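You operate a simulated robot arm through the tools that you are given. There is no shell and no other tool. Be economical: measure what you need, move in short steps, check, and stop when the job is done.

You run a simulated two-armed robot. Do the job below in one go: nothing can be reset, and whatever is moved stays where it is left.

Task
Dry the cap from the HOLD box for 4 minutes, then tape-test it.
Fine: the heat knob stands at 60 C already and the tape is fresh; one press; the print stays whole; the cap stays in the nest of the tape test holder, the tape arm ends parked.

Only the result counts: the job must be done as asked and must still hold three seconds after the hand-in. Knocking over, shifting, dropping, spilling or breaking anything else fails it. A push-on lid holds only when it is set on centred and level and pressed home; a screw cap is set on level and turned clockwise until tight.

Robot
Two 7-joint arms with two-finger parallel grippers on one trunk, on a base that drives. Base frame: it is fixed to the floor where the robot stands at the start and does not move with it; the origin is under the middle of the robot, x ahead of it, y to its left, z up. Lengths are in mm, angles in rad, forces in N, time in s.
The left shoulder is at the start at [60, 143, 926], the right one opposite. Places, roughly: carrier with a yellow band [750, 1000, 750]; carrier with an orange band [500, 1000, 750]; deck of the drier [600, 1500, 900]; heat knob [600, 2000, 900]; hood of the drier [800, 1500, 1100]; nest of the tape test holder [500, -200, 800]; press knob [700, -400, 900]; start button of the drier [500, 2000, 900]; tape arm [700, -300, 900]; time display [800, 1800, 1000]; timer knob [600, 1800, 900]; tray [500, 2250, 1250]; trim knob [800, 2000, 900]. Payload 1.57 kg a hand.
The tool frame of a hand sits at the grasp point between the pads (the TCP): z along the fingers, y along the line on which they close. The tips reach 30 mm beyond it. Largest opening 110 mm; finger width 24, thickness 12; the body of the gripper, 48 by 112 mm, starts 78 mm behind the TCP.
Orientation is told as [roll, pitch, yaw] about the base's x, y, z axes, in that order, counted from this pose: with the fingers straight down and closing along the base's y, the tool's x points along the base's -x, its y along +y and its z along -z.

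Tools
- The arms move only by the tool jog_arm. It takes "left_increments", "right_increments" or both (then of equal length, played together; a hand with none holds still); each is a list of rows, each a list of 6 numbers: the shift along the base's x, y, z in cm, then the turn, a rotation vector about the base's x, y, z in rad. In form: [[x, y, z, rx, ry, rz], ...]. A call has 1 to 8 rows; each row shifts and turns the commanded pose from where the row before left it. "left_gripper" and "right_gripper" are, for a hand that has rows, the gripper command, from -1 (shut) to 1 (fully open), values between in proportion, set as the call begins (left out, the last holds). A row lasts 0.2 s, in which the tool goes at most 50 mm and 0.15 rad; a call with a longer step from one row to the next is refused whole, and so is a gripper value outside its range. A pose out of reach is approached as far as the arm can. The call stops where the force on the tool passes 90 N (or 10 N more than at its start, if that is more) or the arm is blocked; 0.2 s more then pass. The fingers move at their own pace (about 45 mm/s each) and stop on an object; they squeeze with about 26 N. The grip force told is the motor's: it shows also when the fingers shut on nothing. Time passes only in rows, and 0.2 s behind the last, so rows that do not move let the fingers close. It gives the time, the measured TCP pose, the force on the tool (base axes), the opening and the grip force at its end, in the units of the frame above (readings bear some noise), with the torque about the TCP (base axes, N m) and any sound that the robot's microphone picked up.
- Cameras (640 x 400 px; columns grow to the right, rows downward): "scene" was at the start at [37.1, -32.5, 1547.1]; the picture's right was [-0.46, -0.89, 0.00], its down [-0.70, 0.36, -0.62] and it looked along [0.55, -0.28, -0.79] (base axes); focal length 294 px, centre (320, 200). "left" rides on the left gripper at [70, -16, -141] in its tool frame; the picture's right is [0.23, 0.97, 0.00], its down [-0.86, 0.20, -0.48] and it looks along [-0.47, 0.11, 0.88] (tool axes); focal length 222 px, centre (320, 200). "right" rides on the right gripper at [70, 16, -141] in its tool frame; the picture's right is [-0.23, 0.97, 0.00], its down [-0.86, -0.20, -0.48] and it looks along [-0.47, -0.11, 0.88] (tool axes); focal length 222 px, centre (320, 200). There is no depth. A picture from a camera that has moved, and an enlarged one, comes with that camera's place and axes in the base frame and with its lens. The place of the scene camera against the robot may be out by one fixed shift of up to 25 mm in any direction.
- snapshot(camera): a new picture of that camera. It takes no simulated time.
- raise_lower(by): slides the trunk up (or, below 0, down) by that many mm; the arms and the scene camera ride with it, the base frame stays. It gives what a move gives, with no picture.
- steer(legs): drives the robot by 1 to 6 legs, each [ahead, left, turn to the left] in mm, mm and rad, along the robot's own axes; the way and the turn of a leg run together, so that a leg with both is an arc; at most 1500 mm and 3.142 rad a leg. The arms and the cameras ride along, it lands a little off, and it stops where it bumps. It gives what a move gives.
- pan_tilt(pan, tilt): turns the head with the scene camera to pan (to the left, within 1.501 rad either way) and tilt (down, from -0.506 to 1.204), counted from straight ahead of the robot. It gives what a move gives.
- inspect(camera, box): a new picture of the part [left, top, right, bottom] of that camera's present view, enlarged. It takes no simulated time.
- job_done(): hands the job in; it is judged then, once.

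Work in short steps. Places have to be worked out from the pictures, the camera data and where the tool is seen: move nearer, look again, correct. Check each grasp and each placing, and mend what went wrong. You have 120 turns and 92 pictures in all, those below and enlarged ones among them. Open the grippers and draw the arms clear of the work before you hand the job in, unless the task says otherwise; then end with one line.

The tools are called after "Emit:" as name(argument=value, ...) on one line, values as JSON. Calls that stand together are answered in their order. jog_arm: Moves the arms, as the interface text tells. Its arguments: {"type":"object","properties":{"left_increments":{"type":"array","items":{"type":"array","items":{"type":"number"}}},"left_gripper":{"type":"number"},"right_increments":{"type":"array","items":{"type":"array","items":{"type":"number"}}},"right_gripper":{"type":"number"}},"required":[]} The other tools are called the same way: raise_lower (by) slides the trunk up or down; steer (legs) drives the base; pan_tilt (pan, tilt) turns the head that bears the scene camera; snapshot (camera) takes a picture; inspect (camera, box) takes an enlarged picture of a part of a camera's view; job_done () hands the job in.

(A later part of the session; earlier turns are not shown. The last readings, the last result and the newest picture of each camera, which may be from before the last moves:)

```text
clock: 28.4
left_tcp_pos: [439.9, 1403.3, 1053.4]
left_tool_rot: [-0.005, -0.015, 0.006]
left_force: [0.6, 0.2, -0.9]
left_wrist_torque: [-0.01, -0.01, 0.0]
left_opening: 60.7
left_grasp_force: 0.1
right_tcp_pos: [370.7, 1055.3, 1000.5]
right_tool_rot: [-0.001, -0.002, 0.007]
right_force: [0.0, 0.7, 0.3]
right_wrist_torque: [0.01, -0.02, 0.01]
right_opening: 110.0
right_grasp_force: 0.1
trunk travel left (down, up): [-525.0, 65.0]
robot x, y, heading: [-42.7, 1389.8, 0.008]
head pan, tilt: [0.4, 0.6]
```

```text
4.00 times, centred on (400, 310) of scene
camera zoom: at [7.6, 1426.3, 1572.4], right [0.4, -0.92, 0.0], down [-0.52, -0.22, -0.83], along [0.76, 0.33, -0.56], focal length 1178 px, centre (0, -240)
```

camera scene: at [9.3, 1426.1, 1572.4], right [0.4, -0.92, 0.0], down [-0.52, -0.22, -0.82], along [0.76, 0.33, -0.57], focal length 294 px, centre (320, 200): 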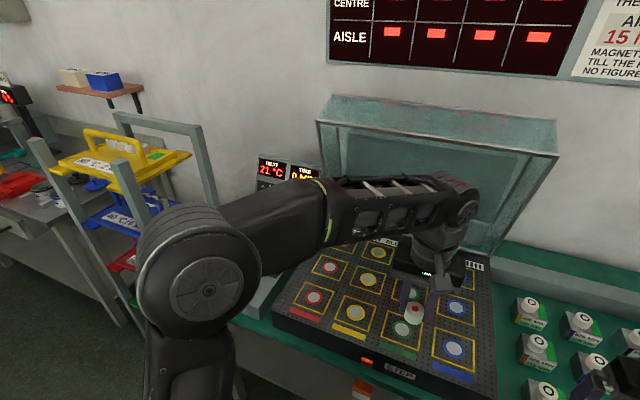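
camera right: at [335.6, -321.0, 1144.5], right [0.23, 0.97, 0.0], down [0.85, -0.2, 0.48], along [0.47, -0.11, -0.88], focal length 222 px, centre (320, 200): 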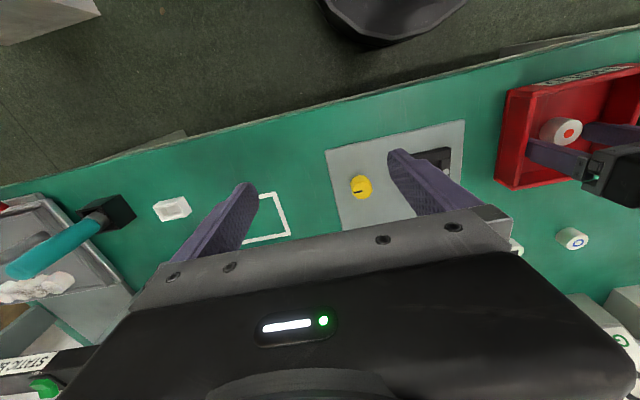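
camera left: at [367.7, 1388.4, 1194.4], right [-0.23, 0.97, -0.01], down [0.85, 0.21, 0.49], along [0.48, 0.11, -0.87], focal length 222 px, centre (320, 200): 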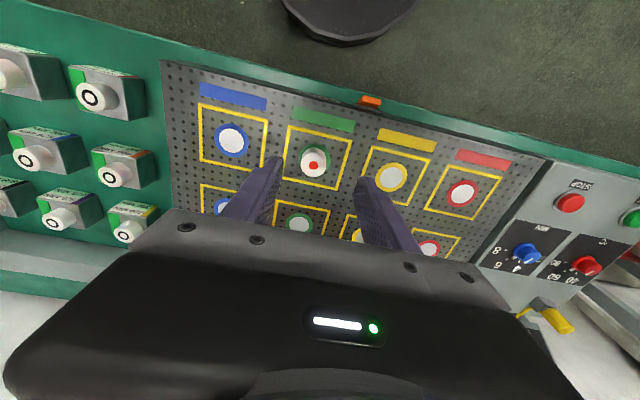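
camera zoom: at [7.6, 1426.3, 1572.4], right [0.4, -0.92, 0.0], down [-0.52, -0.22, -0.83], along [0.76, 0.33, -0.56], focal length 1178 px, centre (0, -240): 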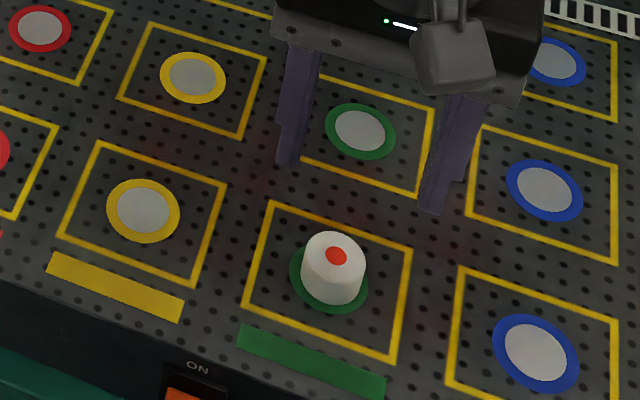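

Cap sits centred on the green seat. Now the panel: I turn the robot about 0.35 rad left and move 110 mm left so the left hand reaches the timer knob without nearing the rack.

Emit:
steer(legs=[[0, 110, 0], [0, 0, 0.35]])

Emit:
snapshot(camera="left")

```text
clock: 30.6
left_tcp_pos: [406.2, 1680.6, 1052.0]
left_tool_rot: [-0.005, -0.01, 0.355]
left_force: [-0.7, -0.1, 0.0]
left_wrist_torque: [0.0, -0.02, 0.03]
left_opening: 60.3
left_grasp_force: 0.0
right_tcp_pos: [461.8, 1329.6, 1000.4]
right_tool_rot: [0.001, 0.001, 0.356]
right_force: [-0.4, -0.2, 0.1]
right_wrist_torque: [-0.02, 0.0, 0.0]
right_opening: 110.2
right_grasp_force: 0.0
trunk travel left (down, up): [-525.0, 65.0]
robot x, y, heading: [-40.5, 1501.2, 0.35]
head pan, tilt: [0.4, 0.6]
```

```text
55 pictures are left
camera left: at [344.1, 1640.8, 1193.6], right [-0.55, 0.83, -0.01], down [0.73, 0.48, 0.49], along [0.41, 0.26, -0.87], focal length 222 px, centre (320, 200)
```

left: 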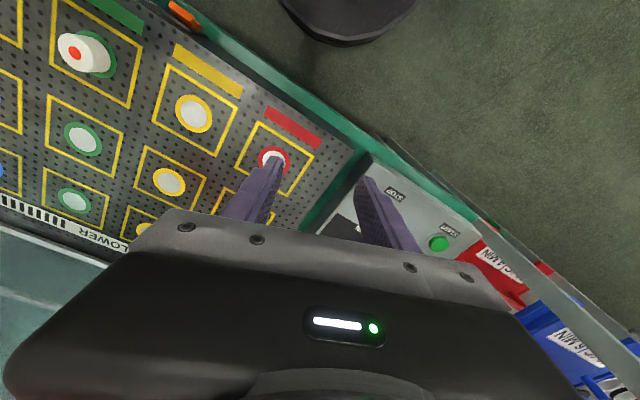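

START triangulates to ≈[457, 1987, 853] and timer knob ≈[570, 1841, 870]. I drive a bit nearer and bring the left hand over the knob.

Emit:
steer(legs=[[46, 68, 0]])

Emit:
jog_arm(left_increments=[[3.6, 2.1, -1, 0, 0, 0], [3.6, 2.1, -1, 0, 0, 0], [3.6, 2.1, -1, 0, 0, 0], [3.6, 2.1, -1, 0, 0, 0], [0, 0, 0, 0, 0, 0]], left_gripper=0.3)

Emit:
snapshot(camera="left")

Emit:
snapshot(camera="scene")

```text
clock: 31.7
left_tcp_pos: [425.4, 1760.3, 1053.1]
left_tool_rot: [-0.006, -0.011, 0.356]
left_force: [0.5, 0.2, -0.4]
left_wrist_torque: [-0.03, 0.0, 0.0]
left_opening: 60.8
left_grasp_force: 0.1
right_tcp_pos: [479.6, 1409.0, 1000.7]
right_tool_rot: [0.0, 0.0, 0.357]
right_force: [0.6, 0.5, -0.5]
right_wrist_torque: [-0.03, 0.03, -0.02]
right_opening: 110.1
right_grasp_force: 0.1
trunk travel left (down, up): [-525.0, 65.0]
robot x, y, heading: [-21.5, 1577.4, 0.357]
head pan, tilt: [0.4, 0.6]
```

```text
clock: 32.9
left_tcp_pos: [540.2, 1827.1, 1019.7]
left_tool_rot: [-0.006, -0.012, 0.355]
left_force: [-0.2, -0.4, -0.3]
left_wrist_torque: [0.01, -0.05, 0.04]
left_opening: 71.6
left_grasp_force: 0.0
left hand out of reach, approached as far as the arm can: row 4
right_tcp_pos: [480.8, 1408.3, 1000.8]
right_tool_rot: [-0.001, 0.001, 0.356]
right_force: [-1.2, -0.6, 0.4]
right_wrist_torque: [0.01, -0.03, 0.02]
right_opening: 109.9
right_grasp_force: 0.1
trunk travel left (down, up): [-525.0, 65.0]
robot x, y, heading: [-23.3, 1576.5, 0.353]
head pan, tilt: [0.4, 0.6]
```

```text
54 pictures are left
camera left: at [477.9, 1788.2, 1160.3], right [-0.55, 0.83, -0.01], down [0.73, 0.48, 0.49], along [0.41, 0.26, -0.87], focal length 222 px, centre (320, 200)
```

left: 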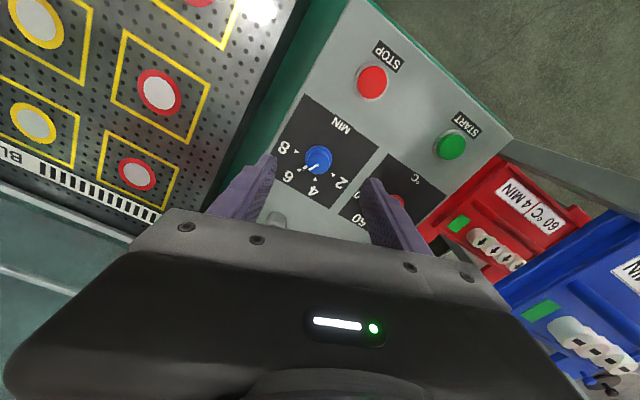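

```text
53 pictures are left
camera scene: at [13.7, 1631.9, 1572.4], right [0.69, -0.73, 0.0], down [-0.41, -0.39, -0.82], along [0.6, 0.57, -0.57], focal length 294 px, centre (320, 200)
```

scene: 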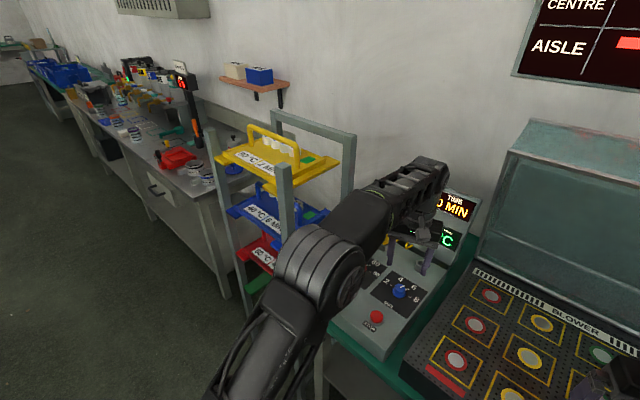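

I enlarge the knob region to read the pointer.

Emit:
inspect(camera="left", box=[260, 30, 500, 240])

Emit:
inspect(camera="scene", box=[330, 180, 490, 350])

```text
1.90 times, centred on (380, 135) of left
camera zoom: at [477.9, 1788.2, 1160.3], right [-0.55, 0.83, -0.01], down [0.73, 0.48, 0.49], along [0.41, 0.26, -0.87], focal length 423 px, centre (206, 324)
```

zoom: 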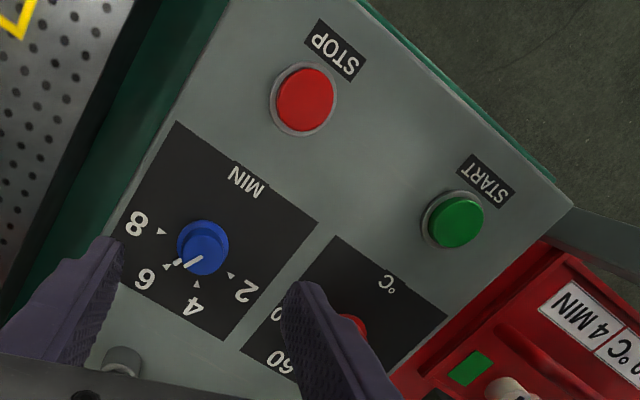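

```text
2.35 times, centred on (410, 265) of scene
camera zoom: at [13.7, 1631.9, 1572.4], right [0.69, -0.73, 0.0], down [-0.41, -0.39, -0.82], along [0.6, 0.57, -0.57], focal length 693 px, centre (108, 47)
```

zoom: 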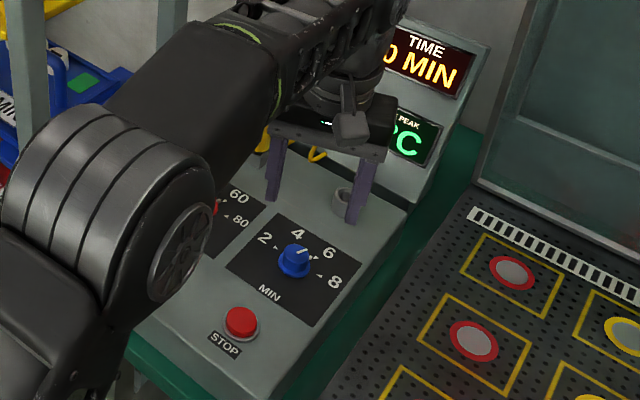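

The timer pointer stands near 6 (just under), with 4 next to it anticlockwise (~0.9 rad). Knob ≈[561, 1840]; it is a little out of reach, so I drive 60 mm ahead and bring the hand over it, turned −0.4 rad to leave room for turning.

Emit:
steer(legs=[[60, 0, 0]])

Emit:
jog_arm(left_increments=[[0, 0, 0, 0, 0, -0.14], [0, 0, 0, 0, 0, -0.14], [0, 0, 0, 0, 0, -0.14], [0, 0, 0, 0, 0, 0]], left_gripper=0.1)

Emit:
snapshot(camera="left")

```text
clock: 33.9
left_tcp_pos: [597.5, 1848.5, 1019.7]
left_tool_rot: [-0.005, -0.01, 0.355]
left_force: [1.0, 0.5, -0.4]
left_wrist_torque: [-0.02, 0.06, -0.01]
left_opening: 71.5
left_grasp_force: 0.0
right_tcp_pos: [538.5, 1430.2, 999.5]
right_tool_rot: [0.001, 0.002, 0.357]
right_force: [0.1, 0.2, -0.6]
right_wrist_torque: [0.0, 0.02, -0.02]
right_opening: 110.0
right_grasp_force: 0.1
trunk travel left (down, up): [-525.0, 65.0]
robot x, y, heading: [30.9, 1601.1, 0.358]
head pan, tilt: [0.4, 0.6]
```

```text
clock: 34.9
left_tcp_pos: [596.5, 1848.5, 1020.7]
left_tool_rot: [-0.004, -0.014, -0.066]
left_force: [0.2, 0.5, 1.1]
left_wrist_torque: [0.02, -0.04, 0.02]
left_opening: 60.6
left_grasp_force: 0.1
right_tcp_pos: [537.5, 1430.2, 999.2]
right_tool_rot: [-0.001, 0.001, 0.356]
right_force: [0.1, 0.1, 0.0]
right_wrist_torque: [0.02, 0.0, 0.02]
right_opening: 109.9
right_grasp_force: 0.1
trunk travel left (down, up): [-525.0, 65.0]
robot x, y, heading: [30.2, 1601.1, 0.355]
head pan, tilt: [0.4, 0.6]
```

```text
50 pictures are left
camera left: at [523.6, 1837.9, 1160.1], right [-0.16, 0.99, -0.01], down [0.86, 0.14, 0.49], along [0.48, 0.07, -0.87], focal length 222 px, centre (320, 200)
```

left: 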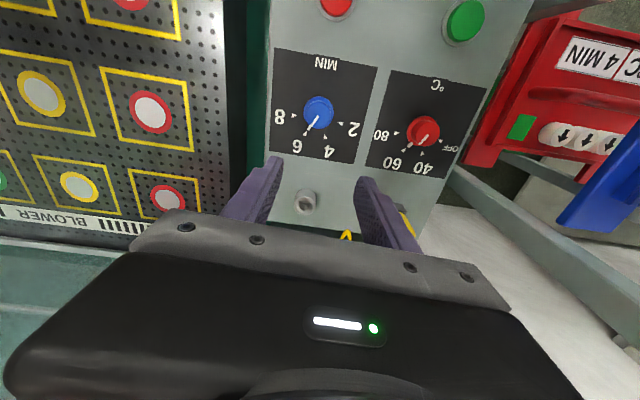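

Emit:
inspect(camera="left", box=[260, 40, 500, 190])

```text
2.67 times, centred on (380, 115) of left
camera zoom: at [523.6, 1837.9, 1160.1], right [-0.16, 0.99, -0.01], down [0.86, 0.14, 0.49], along [0.48, 0.07, -0.87], focal length 592 px, centre (160, 427)
```

zoom: 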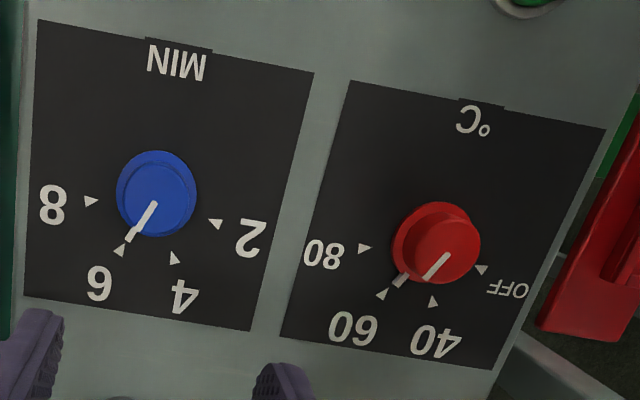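

Pointer is at 6; turning about +0.85 rad (anticlockwise) brings it to 4. Knob ≈[565, 1841]; I move above it and go down to TCP z≈905.

Emit:
jog_arm(left_increments=[[-3.1, -0.7, 0, 0, 0, 0], [0, 0, -4, 0, 0, 0], [0, 0, -4, 0, 0, 0], [0, 0, -3.5, 0, 0, 0], [0, 0, 0, 0, 0, 0]])

Emit:
snapshot(camera="left")

```text
clock: 36.1
left_tcp_pos: [563.9, 1845.0, 904.0]
left_tool_rot: [-0.007, -0.011, -0.066]
left_force: [-0.9, 0.5, -0.4]
left_wrist_torque: [-0.01, -0.05, -0.01]
left_opening: 60.4
left_grasp_force: 0.0
right_tcp_pos: [536.1, 1429.8, 999.9]
right_tool_rot: [-0.001, 0.002, 0.356]
right_force: [-1.1, -0.4, 0.5]
right_wrist_torque: [-0.01, -0.02, -0.03]
right_opening: 109.7
right_grasp_force: 0.1
trunk travel left (down, up): [-525.0, 65.0]
robot x, y, heading: [33.1, 1601.8, 0.353]
head pan, tilt: [0.4, 0.6]
```

```text
48 pictures are left
camera left: at [490.6, 1833.6, 1043.9], right [-0.16, 0.99, -0.01], down [0.86, 0.15, 0.49], along [0.48, 0.07, -0.87], focal length 222 px, centre (320, 200)
```

left: 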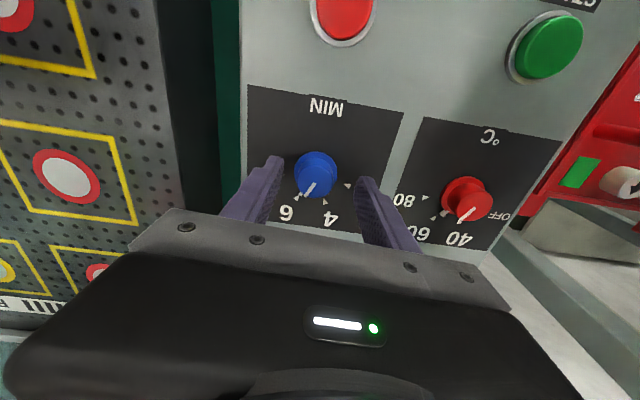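

Well centred. I lower to tips ≈853 with force watch, then close.

Emit:
jog_arm(left_increments=[[0, 0, -1.4, 0, 0, 0], [0, 0, -0.5, 0, 0, 0], [0, 0, 0, 0, 0, 0]])

Emit:
jog_arm(left_increments=[[0, 0, -0.3, 0, 0, 0], [0, 0, 0, 0, 0, 0]])

Emit:
inspect(camera="left", box=[220, 100, 440, 260])

```text
clock: 36.9
left_tcp_pos: [563.1, 1842.2, 890.7]
left_tool_rot: [-0.001, -0.02, -0.065]
left_force: [-6.6, 2.0, 32.1]
left_wrist_torque: [1.21, 0.48, 0.45]
left_opening: 62.1
left_grasp_force: 1.2
right_tcp_pos: [535.2, 1429.6, 1001.0]
right_tool_rot: [0.0, -0.001, 0.356]
right_force: [0.7, 0.0, 0.4]
right_wrist_torque: [0.01, 0.0, 0.0]
right_opening: 109.9
right_grasp_force: 0.1
trunk travel left (down, up): [-525.0, 65.0]
robot x, y, heading: [36.0, 1599.6, 0.356]
head pan, tilt: [0.4, 0.6]
```

```text
clock: 37.5
left_tcp_pos: [563.7, 1841.0, 890.0]
left_tool_rot: [-0.003, -0.025, -0.064]
left_force: [-10.8, 4.6, 57.1]
left_wrist_torque: [1.98, 0.82, 0.24]
left_opening: 62.8
left_grasp_force: 1.0
right_tcp_pos: [534.2, 1428.8, 1001.6]
right_tool_rot: [0.001, -0.006, 0.356]
right_force: [-0.3, -0.3, 0.1]
right_wrist_torque: [0.02, 0.02, -0.02]
right_opening: 110.3
right_grasp_force: 0.0
trunk travel left (down, up): [-525.0, 65.0]
robot x, y, heading: [34.6, 1602.2, 0.356]
head pan, tilt: [0.4, 0.6]
```

```text
2.50 times, centred on (330, 180) of left
camera zoom: at [489.0, 1830.9, 1029.5], right [-0.16, 0.99, -0.01], down [0.85, 0.15, 0.5], along [0.49, 0.08, -0.87], focal length 555 px, centre (295, 250)
```

zoom: 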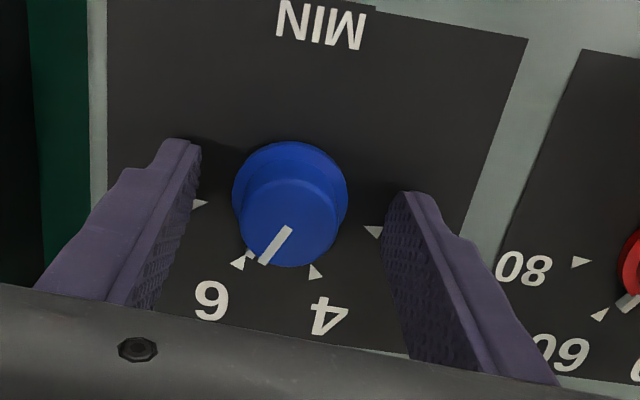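

The panel surface is at about z 861. I raise ~12 mm in command (4 mm above surface), shift +2 mm in x, and close on the knob.

Emit:
jog_arm(left_increments=[[0.2, -0.1, 1.2, 0, 0, 0], [0, 0, 0, 0, 0, 0]])

Emit:
jog_arm(left_increments=[[0, 0, 0, 0, 0, 0], [0, 0, 0, 0, 0, 0], [0, 0, 0, 0, 0, 0], [0, 0, 0, 0, 0, 0]], left_gripper=-0.6)

Emit:
inspect(camera="left", box=[220, 100, 440, 260])

```text
clock: 38.1
left_tcp_pos: [566.5, 1839.7, 894.1]
left_tool_rot: [-0.006, -0.01, -0.067]
left_force: [-0.8, 0.2, -0.2]
left_wrist_torque: [0.01, 0.02, -0.02]
left_opening: 60.7
left_grasp_force: 0.1
right_tcp_pos: [538.3, 1428.5, 1000.1]
right_tool_rot: [0.001, -0.001, 0.356]
right_force: [0.3, 0.7, 0.2]
right_wrist_torque: [0.02, 0.01, -0.02]
right_opening: 110.2
right_grasp_force: 0.0
trunk travel left (down, up): [-525.0, 65.0]
robot x, y, heading: [39.0, 1602.4, 0.359]
head pan, tilt: [0.4, 0.6]
```

```text
clock: 39.1
left_tcp_pos: [566.9, 1840.1, 895.7]
left_tool_rot: [-0.005, -0.012, -0.067]
left_force: [0.4, -3.7, -4.4]
left_wrist_torque: [0.31, -0.34, 0.02]
left_opening: 29.8
left_grasp_force: 33.4
right_tcp_pos: [537.9, 1429.6, 999.0]
right_tool_rot: [0.0, -0.001, 0.355]
right_force: [0.7, -1.2, -0.2]
right_wrist_torque: [0.04, -0.04, 0.01]
right_opening: 110.0
right_grasp_force: 0.0
trunk travel left (down, up): [-525.0, 65.0]
robot x, y, heading: [35.5, 1601.1, 0.356]
head pan, tilt: [0.4, 0.6]
```

```text
2.50 times, centred on (330, 180) of left
camera zoom: at [494.9, 1829.7, 1035.7], right [-0.16, 0.99, -0.01], down [0.86, 0.15, 0.49], along [0.48, 0.07, -0.87], focal length 555 px, centre (295, 250)
```

zoom: 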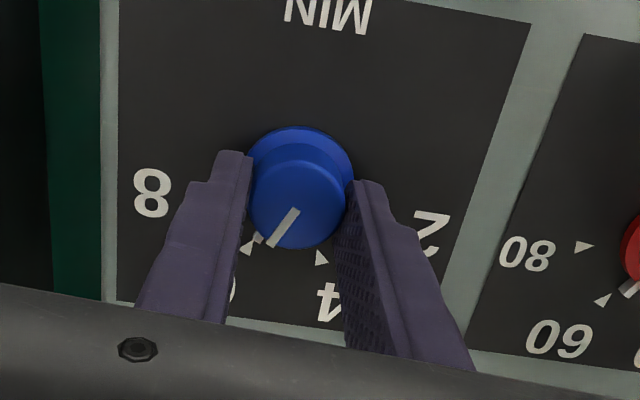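

Knob gripped (30 mm). I turn +0.84 rad.

Emit:
jog_arm(left_increments=[[0, 0, 0, 0, 0, 0.12], [0, 0, 0, 0, 0, 0.12], [0, 0, 0, 0, 0, 0.12], [0, 0, 0, 0, 0, 0.12], [0, 0, 0, 0, 0, 0.12], [0, 0, 0, 0, 0, 0.12], [0, 0, 0, 0, 0, 0.12], [0, 0, 0, 0, 0, 0]])

Emit:
snapshot(camera="left")

```text
clock: 40.9
left_tcp_pos: [566.0, 1842.0, 895.3]
left_tool_rot: [-0.003, -0.014, 0.776]
left_force: [-2.4, 9.0, -3.7]
left_wrist_torque: [1.09, 0.01, -0.04]
left_opening: 29.6
left_grasp_force: 39.6
right_tcp_pos: [537.0, 1430.3, 999.9]
right_tool_rot: [0.0, 0.002, 0.357]
right_force: [0.7, -0.5, 0.1]
right_wrist_torque: [-0.02, 0.02, 0.04]
right_opening: 109.9
right_grasp_force: 0.0
trunk travel left (down, up): [-525.0, 65.0]
robot x, y, heading: [35.2, 1603.5, 0.355]
head pan, tilt: [0.4, 0.6]
```

```text
45 pictures are left
camera left: at [526.6, 1780.7, 1035.6], right [-0.85, 0.53, -0.01], down [0.46, 0.74, 0.49], along [0.27, 0.41, -0.87], focal length 222 px, centre (320, 200)
```

left: 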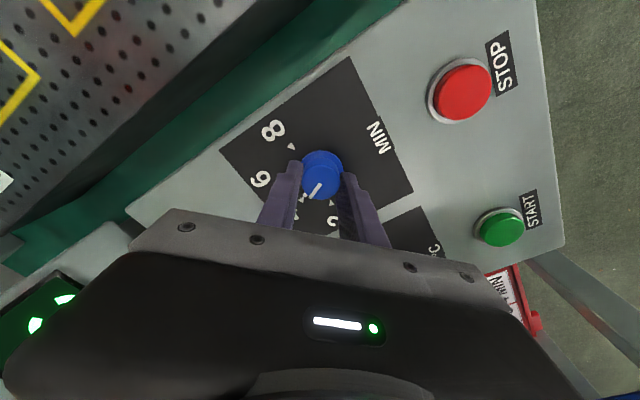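

I release and rise to read the dial.

Emit:
jog_arm(left_increments=[[0, 0, 0, 0, 0, 0], [0, 0, 0, 0, 0, 0], [0, 0, 0, 0, 0, 0]], left_gripper=0.1)

Emit:
jog_arm(left_increments=[[0, 0, 4, 0, 0, 0], [0, 0, 4, 0, 0, 0], [0, 0, 0, 0, 0, -0.14], [0, 0, 0, 0, 0, -0.14], [0, 0, 0, 0, 0, -0.14], [2, 0, 0, 0, 0, -0.14], [2, 0, 0, 0, 0, -0.14], [0, 0, 0, 0, 0, 0]])

Emit:
inspect(camera="left", box=[200, 20, 440, 220])

```text
clock: 41.7
left_tcp_pos: [566.9, 1839.4, 895.9]
left_tool_rot: [-0.004, -0.012, 0.774]
left_force: [0.0, -0.6, 1.0]
left_wrist_torque: [-0.04, 0.0, -0.01]
left_opening: 60.8
left_grasp_force: 0.0
right_tcp_pos: [536.8, 1428.6, 999.5]
right_tool_rot: [0.0, -0.001, 0.358]
right_force: [0.5, -0.4, -0.2]
right_wrist_torque: [0.0, 0.02, 0.02]
right_opening: 109.9
right_grasp_force: 0.1
trunk travel left (down, up): [-525.0, 65.0]
robot x, y, heading: [33.8, 1597.7, 0.355]
head pan, tilt: [0.4, 0.6]
```

```text
clock: 43.5
left_tcp_pos: [608.1, 1839.6, 975.5]
left_tool_rot: [-0.005, -0.011, 0.073]
left_force: [0.5, -0.9, -0.5]
left_wrist_torque: [0.02, 0.0, 0.01]
left_opening: 60.7
left_grasp_force: 0.0
right_tcp_pos: [537.0, 1428.1, 1000.0]
right_tool_rot: [0.0, 0.0, 0.355]
right_force: [0.2, -0.4, -0.2]
right_wrist_torque: [-0.01, 0.01, 0.0]
right_opening: 110.0
right_grasp_force: 0.0
trunk travel left (down, up): [-525.0, 65.0]
robot x, y, heading: [35.1, 1600.0, 0.359]
head pan, tilt: [0.4, 0.6]
```

```text
2.00 times, centred on (320, 120) of left
camera zoom: at [537.4, 1818.3, 1115.6], right [-0.3, 0.95, -0.01], down [0.83, 0.26, 0.49], along [0.47, 0.14, -0.87], focal length 444 px, centre (320, 360)
```

zoom: 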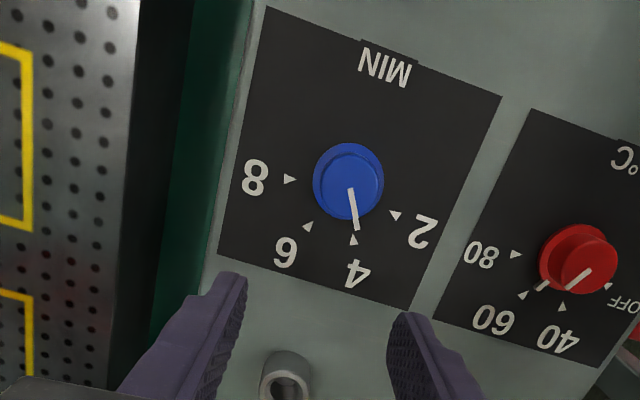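

The pointer slightly overshoots toward 2 (by ~5°, reading ≈3.8). I regrip and turn back about 0.085 rad.

Emit:
jog_arm(left_increments=[[-4.1, 0.1, 0, 0, 0, 0], [0, 0, -4, 0, 0, 0], [0, 0, -4, 0, 0, 0], [0, 0, 0, 0, 0, 0]])

Emit:
jog_arm(left_increments=[[0, 0, 0, 0, 0, 0], [0, 0, 0, 0, 0, 0], [0, 0, 0, 0, 0, 0], [0, 0, 0, 0, 0, 0], [0, 0, 0, 0, 0, -0.085], [0, 0, 0, 0, 0, 0]], left_gripper=-0.6)

Emit:
jog_arm(left_increments=[[0, 0, 0, 0, 0, 0], [0, 0, 0, 0, 0, 0], [0, 0, 0, 0, 0, 0], [0, 0, 4, 0, 0, 0], [0, 0, 4, 0, 0, 0], [4, 0, 0, 0, 0, 0], [0, 0, 0, 0, 0, 0]], left_gripper=0.1)

Emit:
inspect(camera="left", box=[240, 50, 400, 180])

```text
clock: 44.5
left_tcp_pos: [567.3, 1840.9, 894.3]
left_tool_rot: [-0.006, -0.013, 0.077]
left_force: [0.8, 0.8, 0.1]
left_wrist_torque: [0.0, 0.01, 0.0]
left_opening: 60.6
left_grasp_force: 0.2
right_tcp_pos: [536.7, 1430.2, 999.4]
right_tool_rot: [0.001, 0.0, 0.354]
right_force: [0.3, 0.2, -0.3]
right_wrist_torque: [-0.01, 0.0, -0.03]
right_opening: 110.2
right_grasp_force: 0.0
trunk travel left (down, up): [-525.0, 65.0]
robot x, y, heading: [31.1, 1600.3, 0.358]
head pan, tilt: [0.4, 0.6]
```

```text
clock: 45.9
left_tcp_pos: [568.3, 1841.3, 895.5]
left_tool_rot: [-0.004, -0.013, -0.01]
left_force: [6.1, -0.3, -2.7]
left_wrist_torque: [0.68, 0.26, 0.02]
left_opening: 29.6
left_grasp_force: 39.4
right_tcp_pos: [539.1, 1429.5, 999.2]
right_tool_rot: [0.0, 0.0, 0.356]
right_force: [0.1, 0.6, 0.2]
right_wrist_torque: [0.02, 0.0, -0.01]
right_opening: 109.8
right_grasp_force: 0.1
trunk travel left (down, up): [-525.0, 65.0]
robot x, y, heading: [32.1, 1602.1, 0.353]
head pan, tilt: [0.4, 0.6]
```

```text
clock: 47.5
left_tcp_pos: [605.4, 1838.1, 975.6]
left_tool_rot: [-0.004, -0.013, -0.007]
left_force: [0.8, -0.7, 0.1]
left_wrist_torque: [-0.03, -0.03, 0.03]
left_opening: 60.7
left_grasp_force: 0.0
right_tcp_pos: [537.6, 1428.9, 1000.2]
right_tool_rot: [0.0, -0.001, 0.356]
right_force: [-0.7, 0.0, -0.5]
right_wrist_torque: [0.0, -0.02, 0.0]
right_opening: 110.1
right_grasp_force: 0.1
trunk travel left (down, up): [-525.0, 65.0]
robot x, y, heading: [35.4, 1604.2, 0.358]
head pan, tilt: [0.4, 0.6]
```

```text
3.08 times, centred on (320, 115) of left
camera zoom: at [533.3, 1822.2, 1116.8], right [-0.22, 0.98, -0.01], down [0.85, 0.19, 0.49], along [0.48, 0.1, -0.87], focal length 684 px, centre (320, 462)
```

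zoom: 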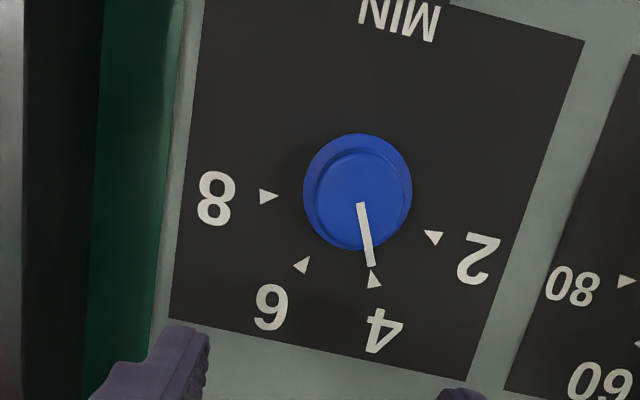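

Timer now points at 4. Now I study the hood with the scene camera.

Emit:
pan_tilt(pan=-0.25, tilt=0.5)

Emit:
snapshot(camera="scene")

```text
clock: 48.5
left_tcp_pos: [606.3, 1837.2, 976.0]
left_tool_rot: [-0.005, -0.012, -0.009]
left_force: [0.2, 0.2, 0.3]
left_wrist_torque: [0.01, 0.03, -0.02]
left_opening: 60.6
left_grasp_force: 0.1
right_tcp_pos: [537.1, 1429.1, 998.7]
right_tool_rot: [0.0, -0.001, 0.355]
right_force: [-0.3, -0.4, 0.6]
right_wrist_torque: [0.01, 0.01, -0.02]
right_opening: 110.2
right_grasp_force: 0.1
trunk travel left (down, up): [-525.0, 65.0]
robot x, y, heading: [37.1, 1602.7, 0.356]
head pan, tilt: [-0.25, 0.499]
```

```text
42 pictures are left
camera scene: at [96.3, 1602.6, 1581.5], right [0.11, -0.99, 0.0], down [-0.48, -0.05, -0.88], along [0.87, 0.09, -0.48], focal length 294 px, centre (320, 200)
```

scene: 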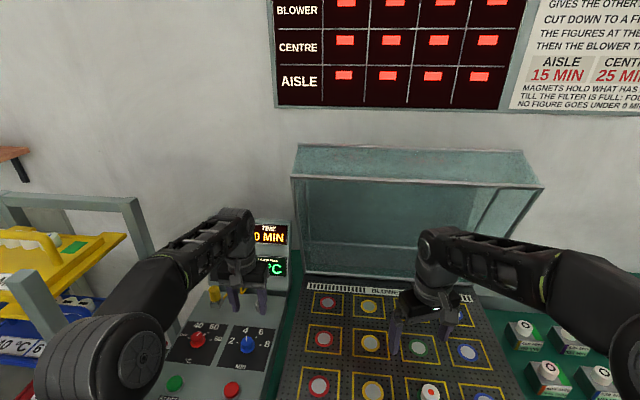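

The hood is swung up, leaning slightly forward; both arms must leave the deck before it closes. I retract the left hand, square the robot up and step back toward y≈1300 to see the hood from the side.

Emit:
jog_arm(left_increments=[[-4, 0, 3, 0, 0, 0], [-4, 0, 3, 0, 0, 0], [-4, 0, 2, 0, 0, 0], [-4, 0, 0, 0, 0, 0], [-3, 0, 0, 0, 0, 0], [0, 0, 0, 0, 0, 0]])

Emit:
steer(legs=[[-60, 0, 0], [0, 0, -0.357], [0, -500, 0]])

Emit:
pan_tilt(pan=0.5, tilt=0.35)

Emit:
snapshot(camera="scene")

```text
clock: 49.9
left_tcp_pos: [415.1, 1839.6, 1056.2]
left_tool_rot: [-0.004, -0.014, -0.009]
left_force: [-0.1, 0.4, -0.4]
left_wrist_torque: [-0.01, 0.02, 0.01]
left_opening: 60.6
left_grasp_force: 0.1
right_tcp_pos: [538.3, 1430.1, 1000.1]
right_tool_rot: [0.0, -0.002, 0.356]
right_force: [-0.6, 0.4, -0.2]
right_wrist_torque: [-0.01, -0.02, 0.0]
right_opening: 110.0
right_grasp_force: 0.0
trunk travel left (down, up): [-525.0, 65.0]
robot x, y, heading: [34.7, 1602.8, 0.352]
head pan, tilt: [-0.25, 0.499]
```

```text
clock: 54.6
left_tcp_pos: [417.1, 1159.5, 1056.4]
left_tool_rot: [-0.003, -0.012, -0.356]
left_force: [0.2, -0.3, 0.3]
left_wrist_torque: [0.02, -0.01, 0.01]
left_opening: 60.6
left_grasp_force: 0.2
right_tcp_pos: [391.6, 732.9, 1000.1]
right_tool_rot: [0.003, 0.001, 0.009]
right_force: [0.6, -0.5, 0.3]
right_wrist_torque: [0.01, 0.0, 0.03]
right_opening: 110.2
right_grasp_force: 0.2
trunk travel left (down, up): [-525.0, 65.0]
robot x, y, heading: [-26.2, 1063.6, 0.009]
head pan, tilt: [-0.25, 0.499]
```

```text
clock: 55.7
left_tcp_pos: [417.5, 1159.2, 1058.1]
left_tool_rot: [-0.006, -0.012, -0.357]
left_force: [0.5, 1.0, -0.7]
left_wrist_torque: [0.01, -0.02, -0.02]
left_opening: 60.2
left_grasp_force: 0.0
right_tcp_pos: [391.9, 733.6, 999.7]
right_tool_rot: [-0.001, 0.0, 0.008]
right_force: [0.1, 0.0, 0.0]
right_wrist_torque: [-0.02, 0.0, 0.01]
right_opening: 109.9
right_grasp_force: 0.0
trunk travel left (down, up): [-525.0, 65.0]
robot x, y, heading: [-22.3, 1065.3, 0.011]
head pan, tilt: [0.499, 0.351]
```

```text
41 pictures are left
camera scene: at [28.9, 1113.1, 1595.1], right [0.48, -0.87, 0.0], down [-0.3, -0.17, -0.94], along [0.82, 0.46, -0.34], focal length 294 px, centre (320, 200)
```

scene: 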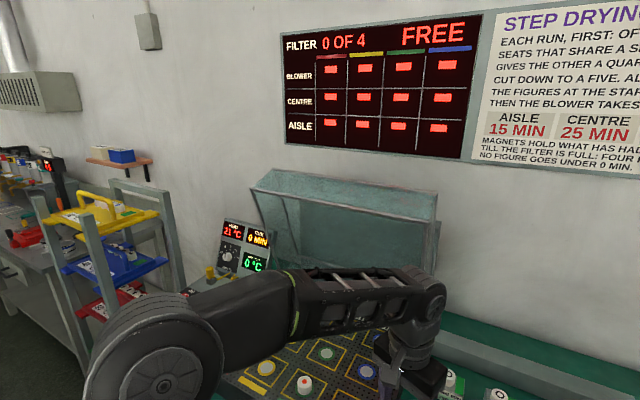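

Triangulated: hood front rim at about x≈700, z≈1308, y 1186–1720; hinge near x≈800, so it closes toward me. I'll press its front wall down with the left hand pointing forward. First reposition, raise the trunk, and tilt the hand.

Emit:
steer(legs=[[45, 250, -0.01]])

Emit:
raise_lower(by=64)

Emit:
jog_arm(left_increments=[[-1, 0.5, 4, 0, 0, 0.12], [0, 0.5, 4, 0, -0.05, 0.12], [0, 0.5, 4, 0, -0.1, 0.11], [0, 0.5, 4, 0, -0.14, 0], [0, 0.5, 3, 0, -0.14, 0], [0, 0, 2, 0, -0.14, 0], [0, 0, 2, 0, -0.14, 0], [0, 0, 2, 0, -0.14, 0]], left_gripper=-1)

Emit:
pan_tilt(pan=0.2, tilt=0.45)

Emit:
snapshot(camera="scene")

```text
clock: 57.5
left_tcp_pos: [463.5, 1407.9, 1055.9]
left_tool_rot: [-0.006, -0.013, -0.369]
left_force: [-0.1, -0.2, 0.5]
left_wrist_torque: [-0.02, -0.01, 0.03]
left_opening: 60.7
left_grasp_force: 0.0
right_tcp_pos: [431.3, 980.4, 999.6]
right_tool_rot: [0.0, 0.001, -0.004]
right_force: [0.3, 0.2, 0.1]
right_wrist_torque: [-0.03, 0.01, 0.02]
right_opening: 110.0
right_grasp_force: 0.1
trunk travel left (down, up): [-525.0, 65.0]
robot x, y, heading: [21.1, 1317.1, -0.009]
head pan, tilt: [0.499, 0.351]
```

```text
clock: 58.6
left_tcp_pos: [463.0, 1406.3, 1120.9]
left_tool_rot: [-0.006, -0.011, -0.371]
left_force: [0.4, -0.3, 0.3]
left_wrist_torque: [-0.02, 0.03, 0.0]
left_opening: 60.3
left_grasp_force: 0.1
right_tcp_pos: [431.6, 980.8, 1064.6]
right_tool_rot: [0.0, 0.0, -0.005]
right_force: [-0.3, 0.2, 0.4]
right_wrist_torque: [-0.01, 0.03, -0.01]
right_opening: 110.1
right_grasp_force: 0.0
trunk travel left (down, up): [-589.0, 1.0]
robot x, y, heading: [19.0, 1318.7, -0.004]
head pan, tilt: [0.499, 0.351]
```

```text
clock: 60.4
left_tcp_pos: [451.9, 1430.4, 1363.3]
left_tool_rot: [0.032, -0.865, -0.033]
left_force: [-0.2, 0.5, -0.5]
left_wrist_torque: [-0.01, 0.01, 0.04]
left_opening: 0.3
left_grasp_force: 20.9
left hand out of reach, approached as far as the arm can: row 2
right_tcp_pos: [431.1, 980.2, 1065.4]
right_tool_rot: [0.0, 0.0, -0.005]
right_force: [-1.3, 0.4, -0.7]
right_wrist_torque: [-0.03, -0.03, -0.01]
right_opening: 109.9
right_grasp_force: 0.1
trunk travel left (down, up): [-589.0, 1.0]
robot x, y, heading: [21.2, 1317.8, -0.005]
head pan, tilt: [0.499, 0.351]
```

```text
clock: 61.2
left_tcp_pos: [452.3, 1430.1, 1362.3]
left_tool_rot: [0.033, -0.862, -0.033]
left_force: [0.1, 0.0, -0.7]
left_wrist_torque: [0.0, 0.01, 0.0]
left_opening: 0.0
left_grasp_force: 21.3
right_tcp_pos: [431.8, 980.1, 1064.5]
right_tool_rot: [-0.001, 0.0, -0.005]
right_force: [0.5, -0.1, 0.2]
right_wrist_torque: [0.0, 0.01, -0.01]
right_opening: 110.1
right_grasp_force: 0.0
trunk travel left (down, up): [-589.0, 1.0]
robot x, y, heading: [18.9, 1317.1, -0.003]
head pan, tilt: [0.201, 0.45]
```

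```text
40 pictures are left
camera scene: at [81.2, 1338.4, 1650.0], right [0.19, -0.98, 0.0], down [-0.43, -0.08, -0.9], along [0.88, 0.18, -0.43], focal length 294 px, centre (320, 200)
```

scene: 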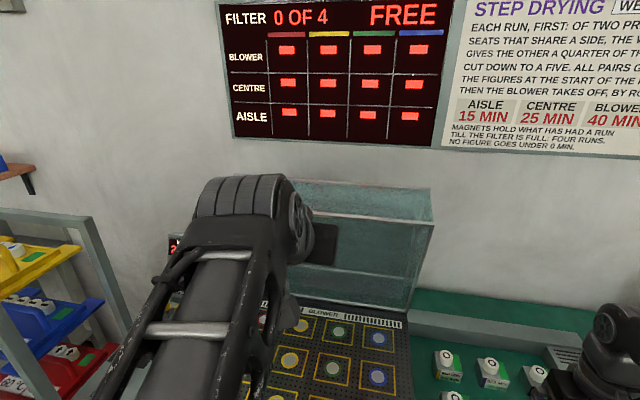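

The hand is at [452, 1430, 1362] pointing forward-down. I advance above the hood's front rim (x≈700).

Emit:
jog_arm(left_increments=[[4, 0, 0.5, 0, 0, 0], [4, 0, 0.5, 0, 0, 0], [4, 0, 0.5, 0, 0, 0], [4, 0, 0.5, 0, -0.05, 0], [4, 0, 0, 0, -0.05, 0], [4, 0, 0, 0, 0, 0], [0, 0, 0, 0, 0, 0]])

Emit:
snapshot(camera="left")

Emit:
snapshot(camera="scene")

```text
clock: 62.8
left_tcp_pos: [692.7, 1432.0, 1383.9]
left_tool_rot: [0.039, -0.963, -0.038]
left_force: [0.6, 0.9, -0.6]
left_wrist_torque: [-0.03, -0.02, -0.02]
left_opening: 0.1
left_grasp_force: 21.2
right_tcp_pos: [429.0, 979.0, 1064.3]
right_tool_rot: [-0.001, 0.0, -0.005]
right_force: [-0.3, -1.2, 1.1]
right_wrist_torque: [0.01, -0.02, 0.03]
right_opening: 110.0
right_grasp_force: 0.0
trunk travel left (down, up): [-589.0, 1.0]
robot x, y, heading: [17.4, 1316.0, -0.003]
head pan, tilt: [0.201, 0.45]
```

```text
39 pictures are left
camera left: at [536.3, 1416.0, 1406.5], right [-0.12, 0.98, -0.17], down [0.1, 0.18, 0.98], along [0.99, 0.11, -0.12], focal length 222 px, centre (320, 200)
```

left: 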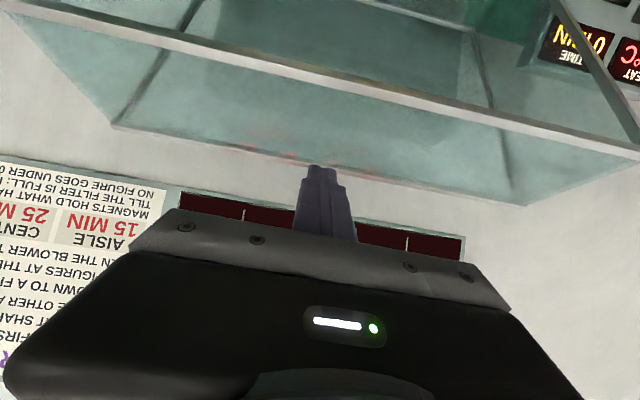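

```text
38 pictures are left
camera scene: at [80.1, 1338.0, 1650.0], right [0.19, -0.98, 0.0], down [-0.43, -0.08, -0.9], along [0.88, 0.17, -0.43], focal length 294 px, centre (320, 200)
```

scene: 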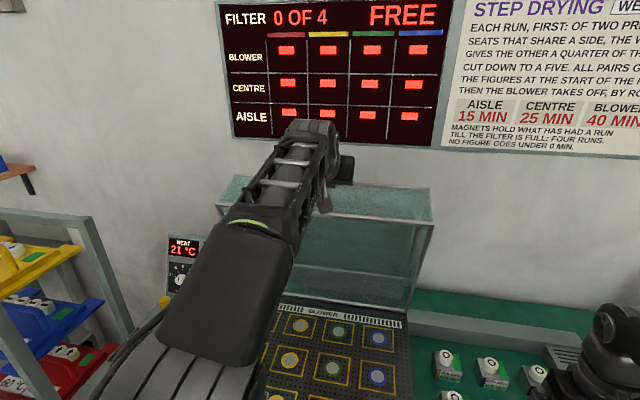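

Fingertips are ≈50 mm above the hood's front wall. I lower onto it and press.

Emit:
jog_arm(left_increments=[[0, 0, -2, 0, 0, 0], [0, 0, -2, 0, 0, 0], [0, 0, -1, 0, 0, 0], [0, 0, -1, 0, 0, 0], [-0.5, 0, -1, 0, 0, 0], [0, 0, 0, 0, 0, 0]])

Emit:
snapshot(camera="left")

```text
clock: 64.2
left_tcp_pos: [684.6, 1428.7, 1324.3]
left_tool_rot: [0.039, -0.982, -0.037]
left_force: [-8.5, 2.7, 43.8]
left_wrist_torque: [0.01, -0.6, 0.09]
left_opening: 0.0
left_grasp_force: 21.1
right_tcp_pos: [426.4, 979.0, 1066.1]
right_tool_rot: [0.0, -0.004, -0.005]
right_force: [0.2, 0.2, 0.4]
right_wrist_torque: [-0.03, -0.03, 0.03]
right_opening: 109.9
right_grasp_force: 0.1
trunk travel left (down, up): [-589.0, 1.0]
robot x, y, heading: [20.7, 1320.3, -0.004]
head pan, tilt: [0.201, 0.45]
```

```text
37 pictures are left
camera left: at [527.0, 1413.9, 1344.0], right [-0.12, 0.98, -0.17], down [0.08, 0.18, 0.98], along [0.99, 0.1, -0.1], focal length 222 px, centre (320, 200)
```

left: 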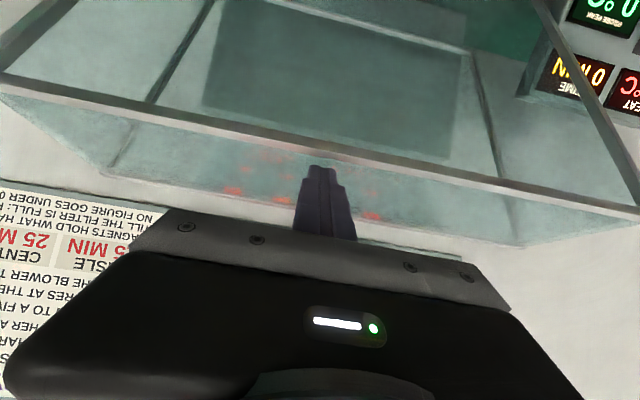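

Contact with 44 N; hood hasn't clearly moved yet. I press a little more, watching.

Emit:
jog_arm(left_increments=[[0, 0, -0.5, 0, 0, 0], [0, 0, -0.5, 0, 0, 0], [0, 0, -0.4, 0, 0, 0], [0, 0, 0, 0, 0, 0]])

```text
clock: 65.2
left_tcp_pos: [681.8, 1430.3, 1322.3]
left_tool_rot: [0.031, -1.013, -0.034]
left_force: [-22.3, 10.8, 84.7]
left_wrist_torque: [0.19, -1.06, 0.38]
left_opening: 0.1
left_grasp_force: 21.9
right_tcp_pos: [422.0, 980.4, 1068.5]
right_tool_rot: [0.001, -0.01, -0.005]
right_force: [0.0, 0.1, -0.2]
right_wrist_torque: [0.01, -0.01, 0.04]
right_opening: 109.9
right_grasp_force: 0.1
trunk travel left (down, up): [-589.0, 1.0]
robot x, y, heading: [24.1, 1317.2, -0.004]
head pan, tilt: [0.201, 0.45]
```

Pressing straight down acts nearly through the hinge, so it must be dragged toward me. I lift, set the tips further back on the front wall, press moderately and drag in −x.

Emit:
jog_arm(left_increments=[[0, 0, 4, 0, 0, 0], [4, 0, 3, 0, 0, 0], [2, 0, 0, 0, 0, 0], [0, 0, -3, 0, 0, 0], [0, 0, -0.8, 0, 0, 0], [0, 0, 0, 0, 0, 0]])

```text
clock: 66.6
left_tcp_pos: [742.7, 1430.2, 1345.9]
left_tool_rot: [0.033, -0.993, -0.035]
left_force: [-2.7, 5.0, 51.2]
left_wrist_torque: [0.07, -0.87, 0.1]
left_opening: 0.0
left_grasp_force: 21.3
right_tcp_pos: [426.5, 979.7, 1066.6]
right_tool_rot: [0.001, -0.005, -0.005]
right_force: [-0.1, 0.5, 0.1]
right_wrist_torque: [0.02, -0.02, 0.02]
right_opening: 110.0
right_grasp_force: 0.1
trunk travel left (down, up): [-589.0, 1.0]
robot x, y, heading: [19.4, 1319.9, -0.002]
head pan, tilt: [0.201, 0.45]
```

51 N at x≈767; now I drag toward me.

Emit:
jog_arm(left_increments=[[-1, 0, -0.2, 0, 0, 0], [-1.5, 0, -0.4, 0, 0, 0], [-1.5, 0, -0.4, 0, 0, 0], [-1.5, 0, -0.5, 0, 0, 0], [0, 0, 0, 0, 0, 0]])

Emit:
snapshot(camera="left")

```text
clock: 67.8
left_tcp_pos: [686.9, 1430.8, 1333.6]
left_tool_rot: [0.028, -0.994, -0.029]
left_force: [-12.9, 10.0, 61.9]
left_wrist_torque: [0.36, -0.81, -0.06]
left_opening: 0.1
left_grasp_force: 21.7
right_tcp_pos: [425.2, 979.9, 1066.6]
right_tool_rot: [0.0, -0.007, -0.006]
right_force: [-0.9, -0.4, 0.4]
right_wrist_torque: [0.01, 0.0, 0.0]
right_opening: 110.3
right_grasp_force: 0.0
trunk travel left (down, up): [-589.0, 1.0]
robot x, y, heading: [22.8, 1315.9, -0.0]
head pan, tilt: [0.201, 0.45]
```

```text
36 pictures are left
camera left: at [530.5, 1415.1, 1351.0], right [-0.12, 0.98, -0.18], down [0.07, 0.18, 0.98], along [0.99, 0.1, -0.09], focal length 222 px, centre (320, 200)
```

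left: 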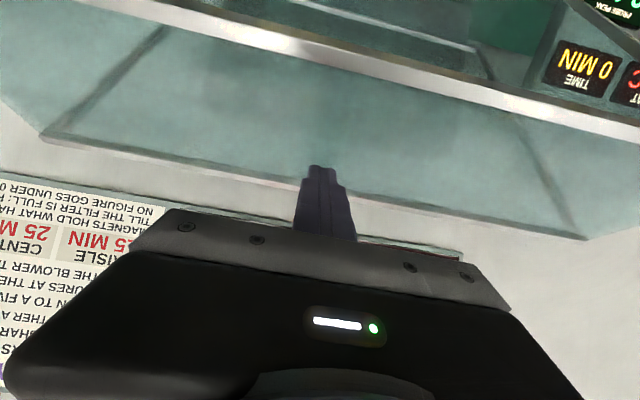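

The hood follows (rim moved toward me). I continue dragging and descending along the arc.

Emit:
jog_arm(left_increments=[[-2, 0, -0.5, 0, 0, 0], [-2, 0, -0.6, 0, 0, 0], [-2, 0, -0.7, 0, 0, 0], [-2, 0, -0.8, 0, 0, 0], [-2, 0, -1.0, 0, 0, 0], [0, 0, 0, 0, 0, 0]])

Emit:
snapshot(camera="scene")

```text
clock: 69.2
left_tcp_pos: [586.8, 1430.6, 1289.2]
left_tool_rot: [0.032, -0.985, -0.03]
left_force: [-30.3, 6.2, 63.8]
left_wrist_torque: [0.18, -0.36, 0.08]
left_opening: 0.0
left_grasp_force: 21.3
right_tcp_pos: [423.4, 979.3, 1067.3]
right_tool_rot: [0.0, -0.01, -0.005]
right_force: [-0.2, -1.2, -0.8]
right_wrist_torque: [0.03, 0.01, 0.0]
right_opening: 109.7
right_grasp_force: 0.1
trunk travel left (down, up): [-589.0, 1.0]
robot x, y, heading: [20.1, 1320.0, -0.004]
head pan, tilt: [0.201, 0.45]
```

```text
35 pictures are left
camera scene: at [68.5, 1338.1, 1650.5], right [0.19, -0.98, 0.0], down [-0.42, -0.08, -0.9], along [0.89, 0.17, -0.43], focal length 294 px, centre (320, 200)
```

scene: 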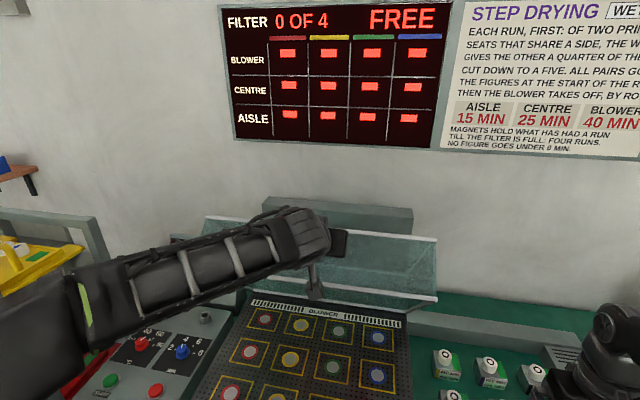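

Hood is about half closed. I lift off, hook the fingers over its upper-front edge and press down further.

Emit:
jog_arm(left_increments=[[0, 0, 4, 0, 0, 0], [3, 0, 2.5, 0, 0, 0], [4, 0, 0, 0, 0, 0], [0, 0, -3, 0, 0, 0], [-1, 0, -1, 0, 0, 0], [-1.5, 0, -1, 0, 0, 0], [-2, 0, -1.5, 0, 0, 0], [0, 0, 0, 0, 0, 0]])

Emit:
snapshot(camera="left")

Emit:
snapshot(camera="scene")

```text
clock: 71.0
left_tcp_pos: [616.8, 1431.0, 1280.2]
left_tool_rot: [0.037, -0.966, -0.037]
left_force: [-5.0, 2.2, 17.8]
left_wrist_torque: [-0.18, 0.28, -0.16]
left_opening: 0.2
left_grasp_force: 21.4
right_tcp_pos: [429.1, 980.4, 1064.1]
right_tool_rot: [0.002, -0.002, -0.004]
right_force: [0.5, 0.2, 0.8]
right_wrist_torque: [0.01, -0.03, 0.01]
right_opening: 109.9
right_grasp_force: 0.1
trunk travel left (down, up): [-589.0, 1.0]
robot x, y, heading: [16.3, 1317.3, -0.008]
head pan, tilt: [0.201, 0.45]
```

```text
34 pictures are left
camera left: at [460.0, 1414.4, 1303.4], right [-0.12, 0.98, -0.17], down [0.09, 0.18, 0.98], along [0.99, 0.11, -0.11], focal length 222 px, centre (320, 200)
```

left: 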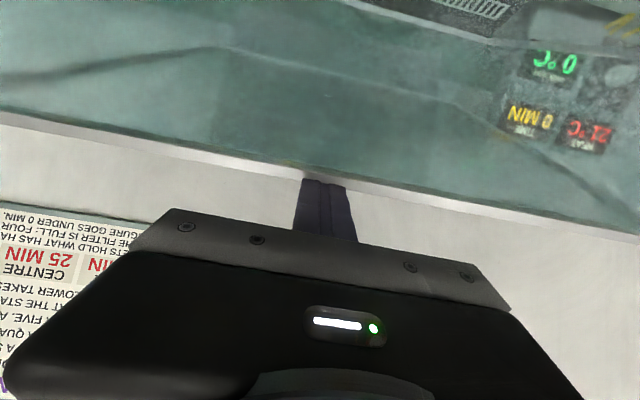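

```text
33 pictures are left
camera scene: at [78.4, 1338.3, 1650.2], right [0.19, -0.98, 0.0], down [-0.43, -0.08, -0.9], along [0.88, 0.17, -0.43], focal length 294 px, centre (320, 200)
```

scene: 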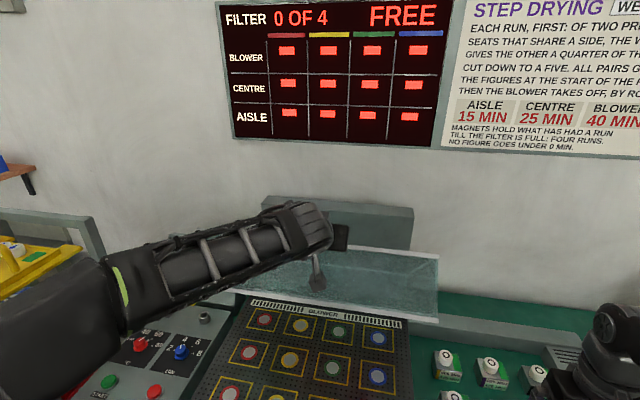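

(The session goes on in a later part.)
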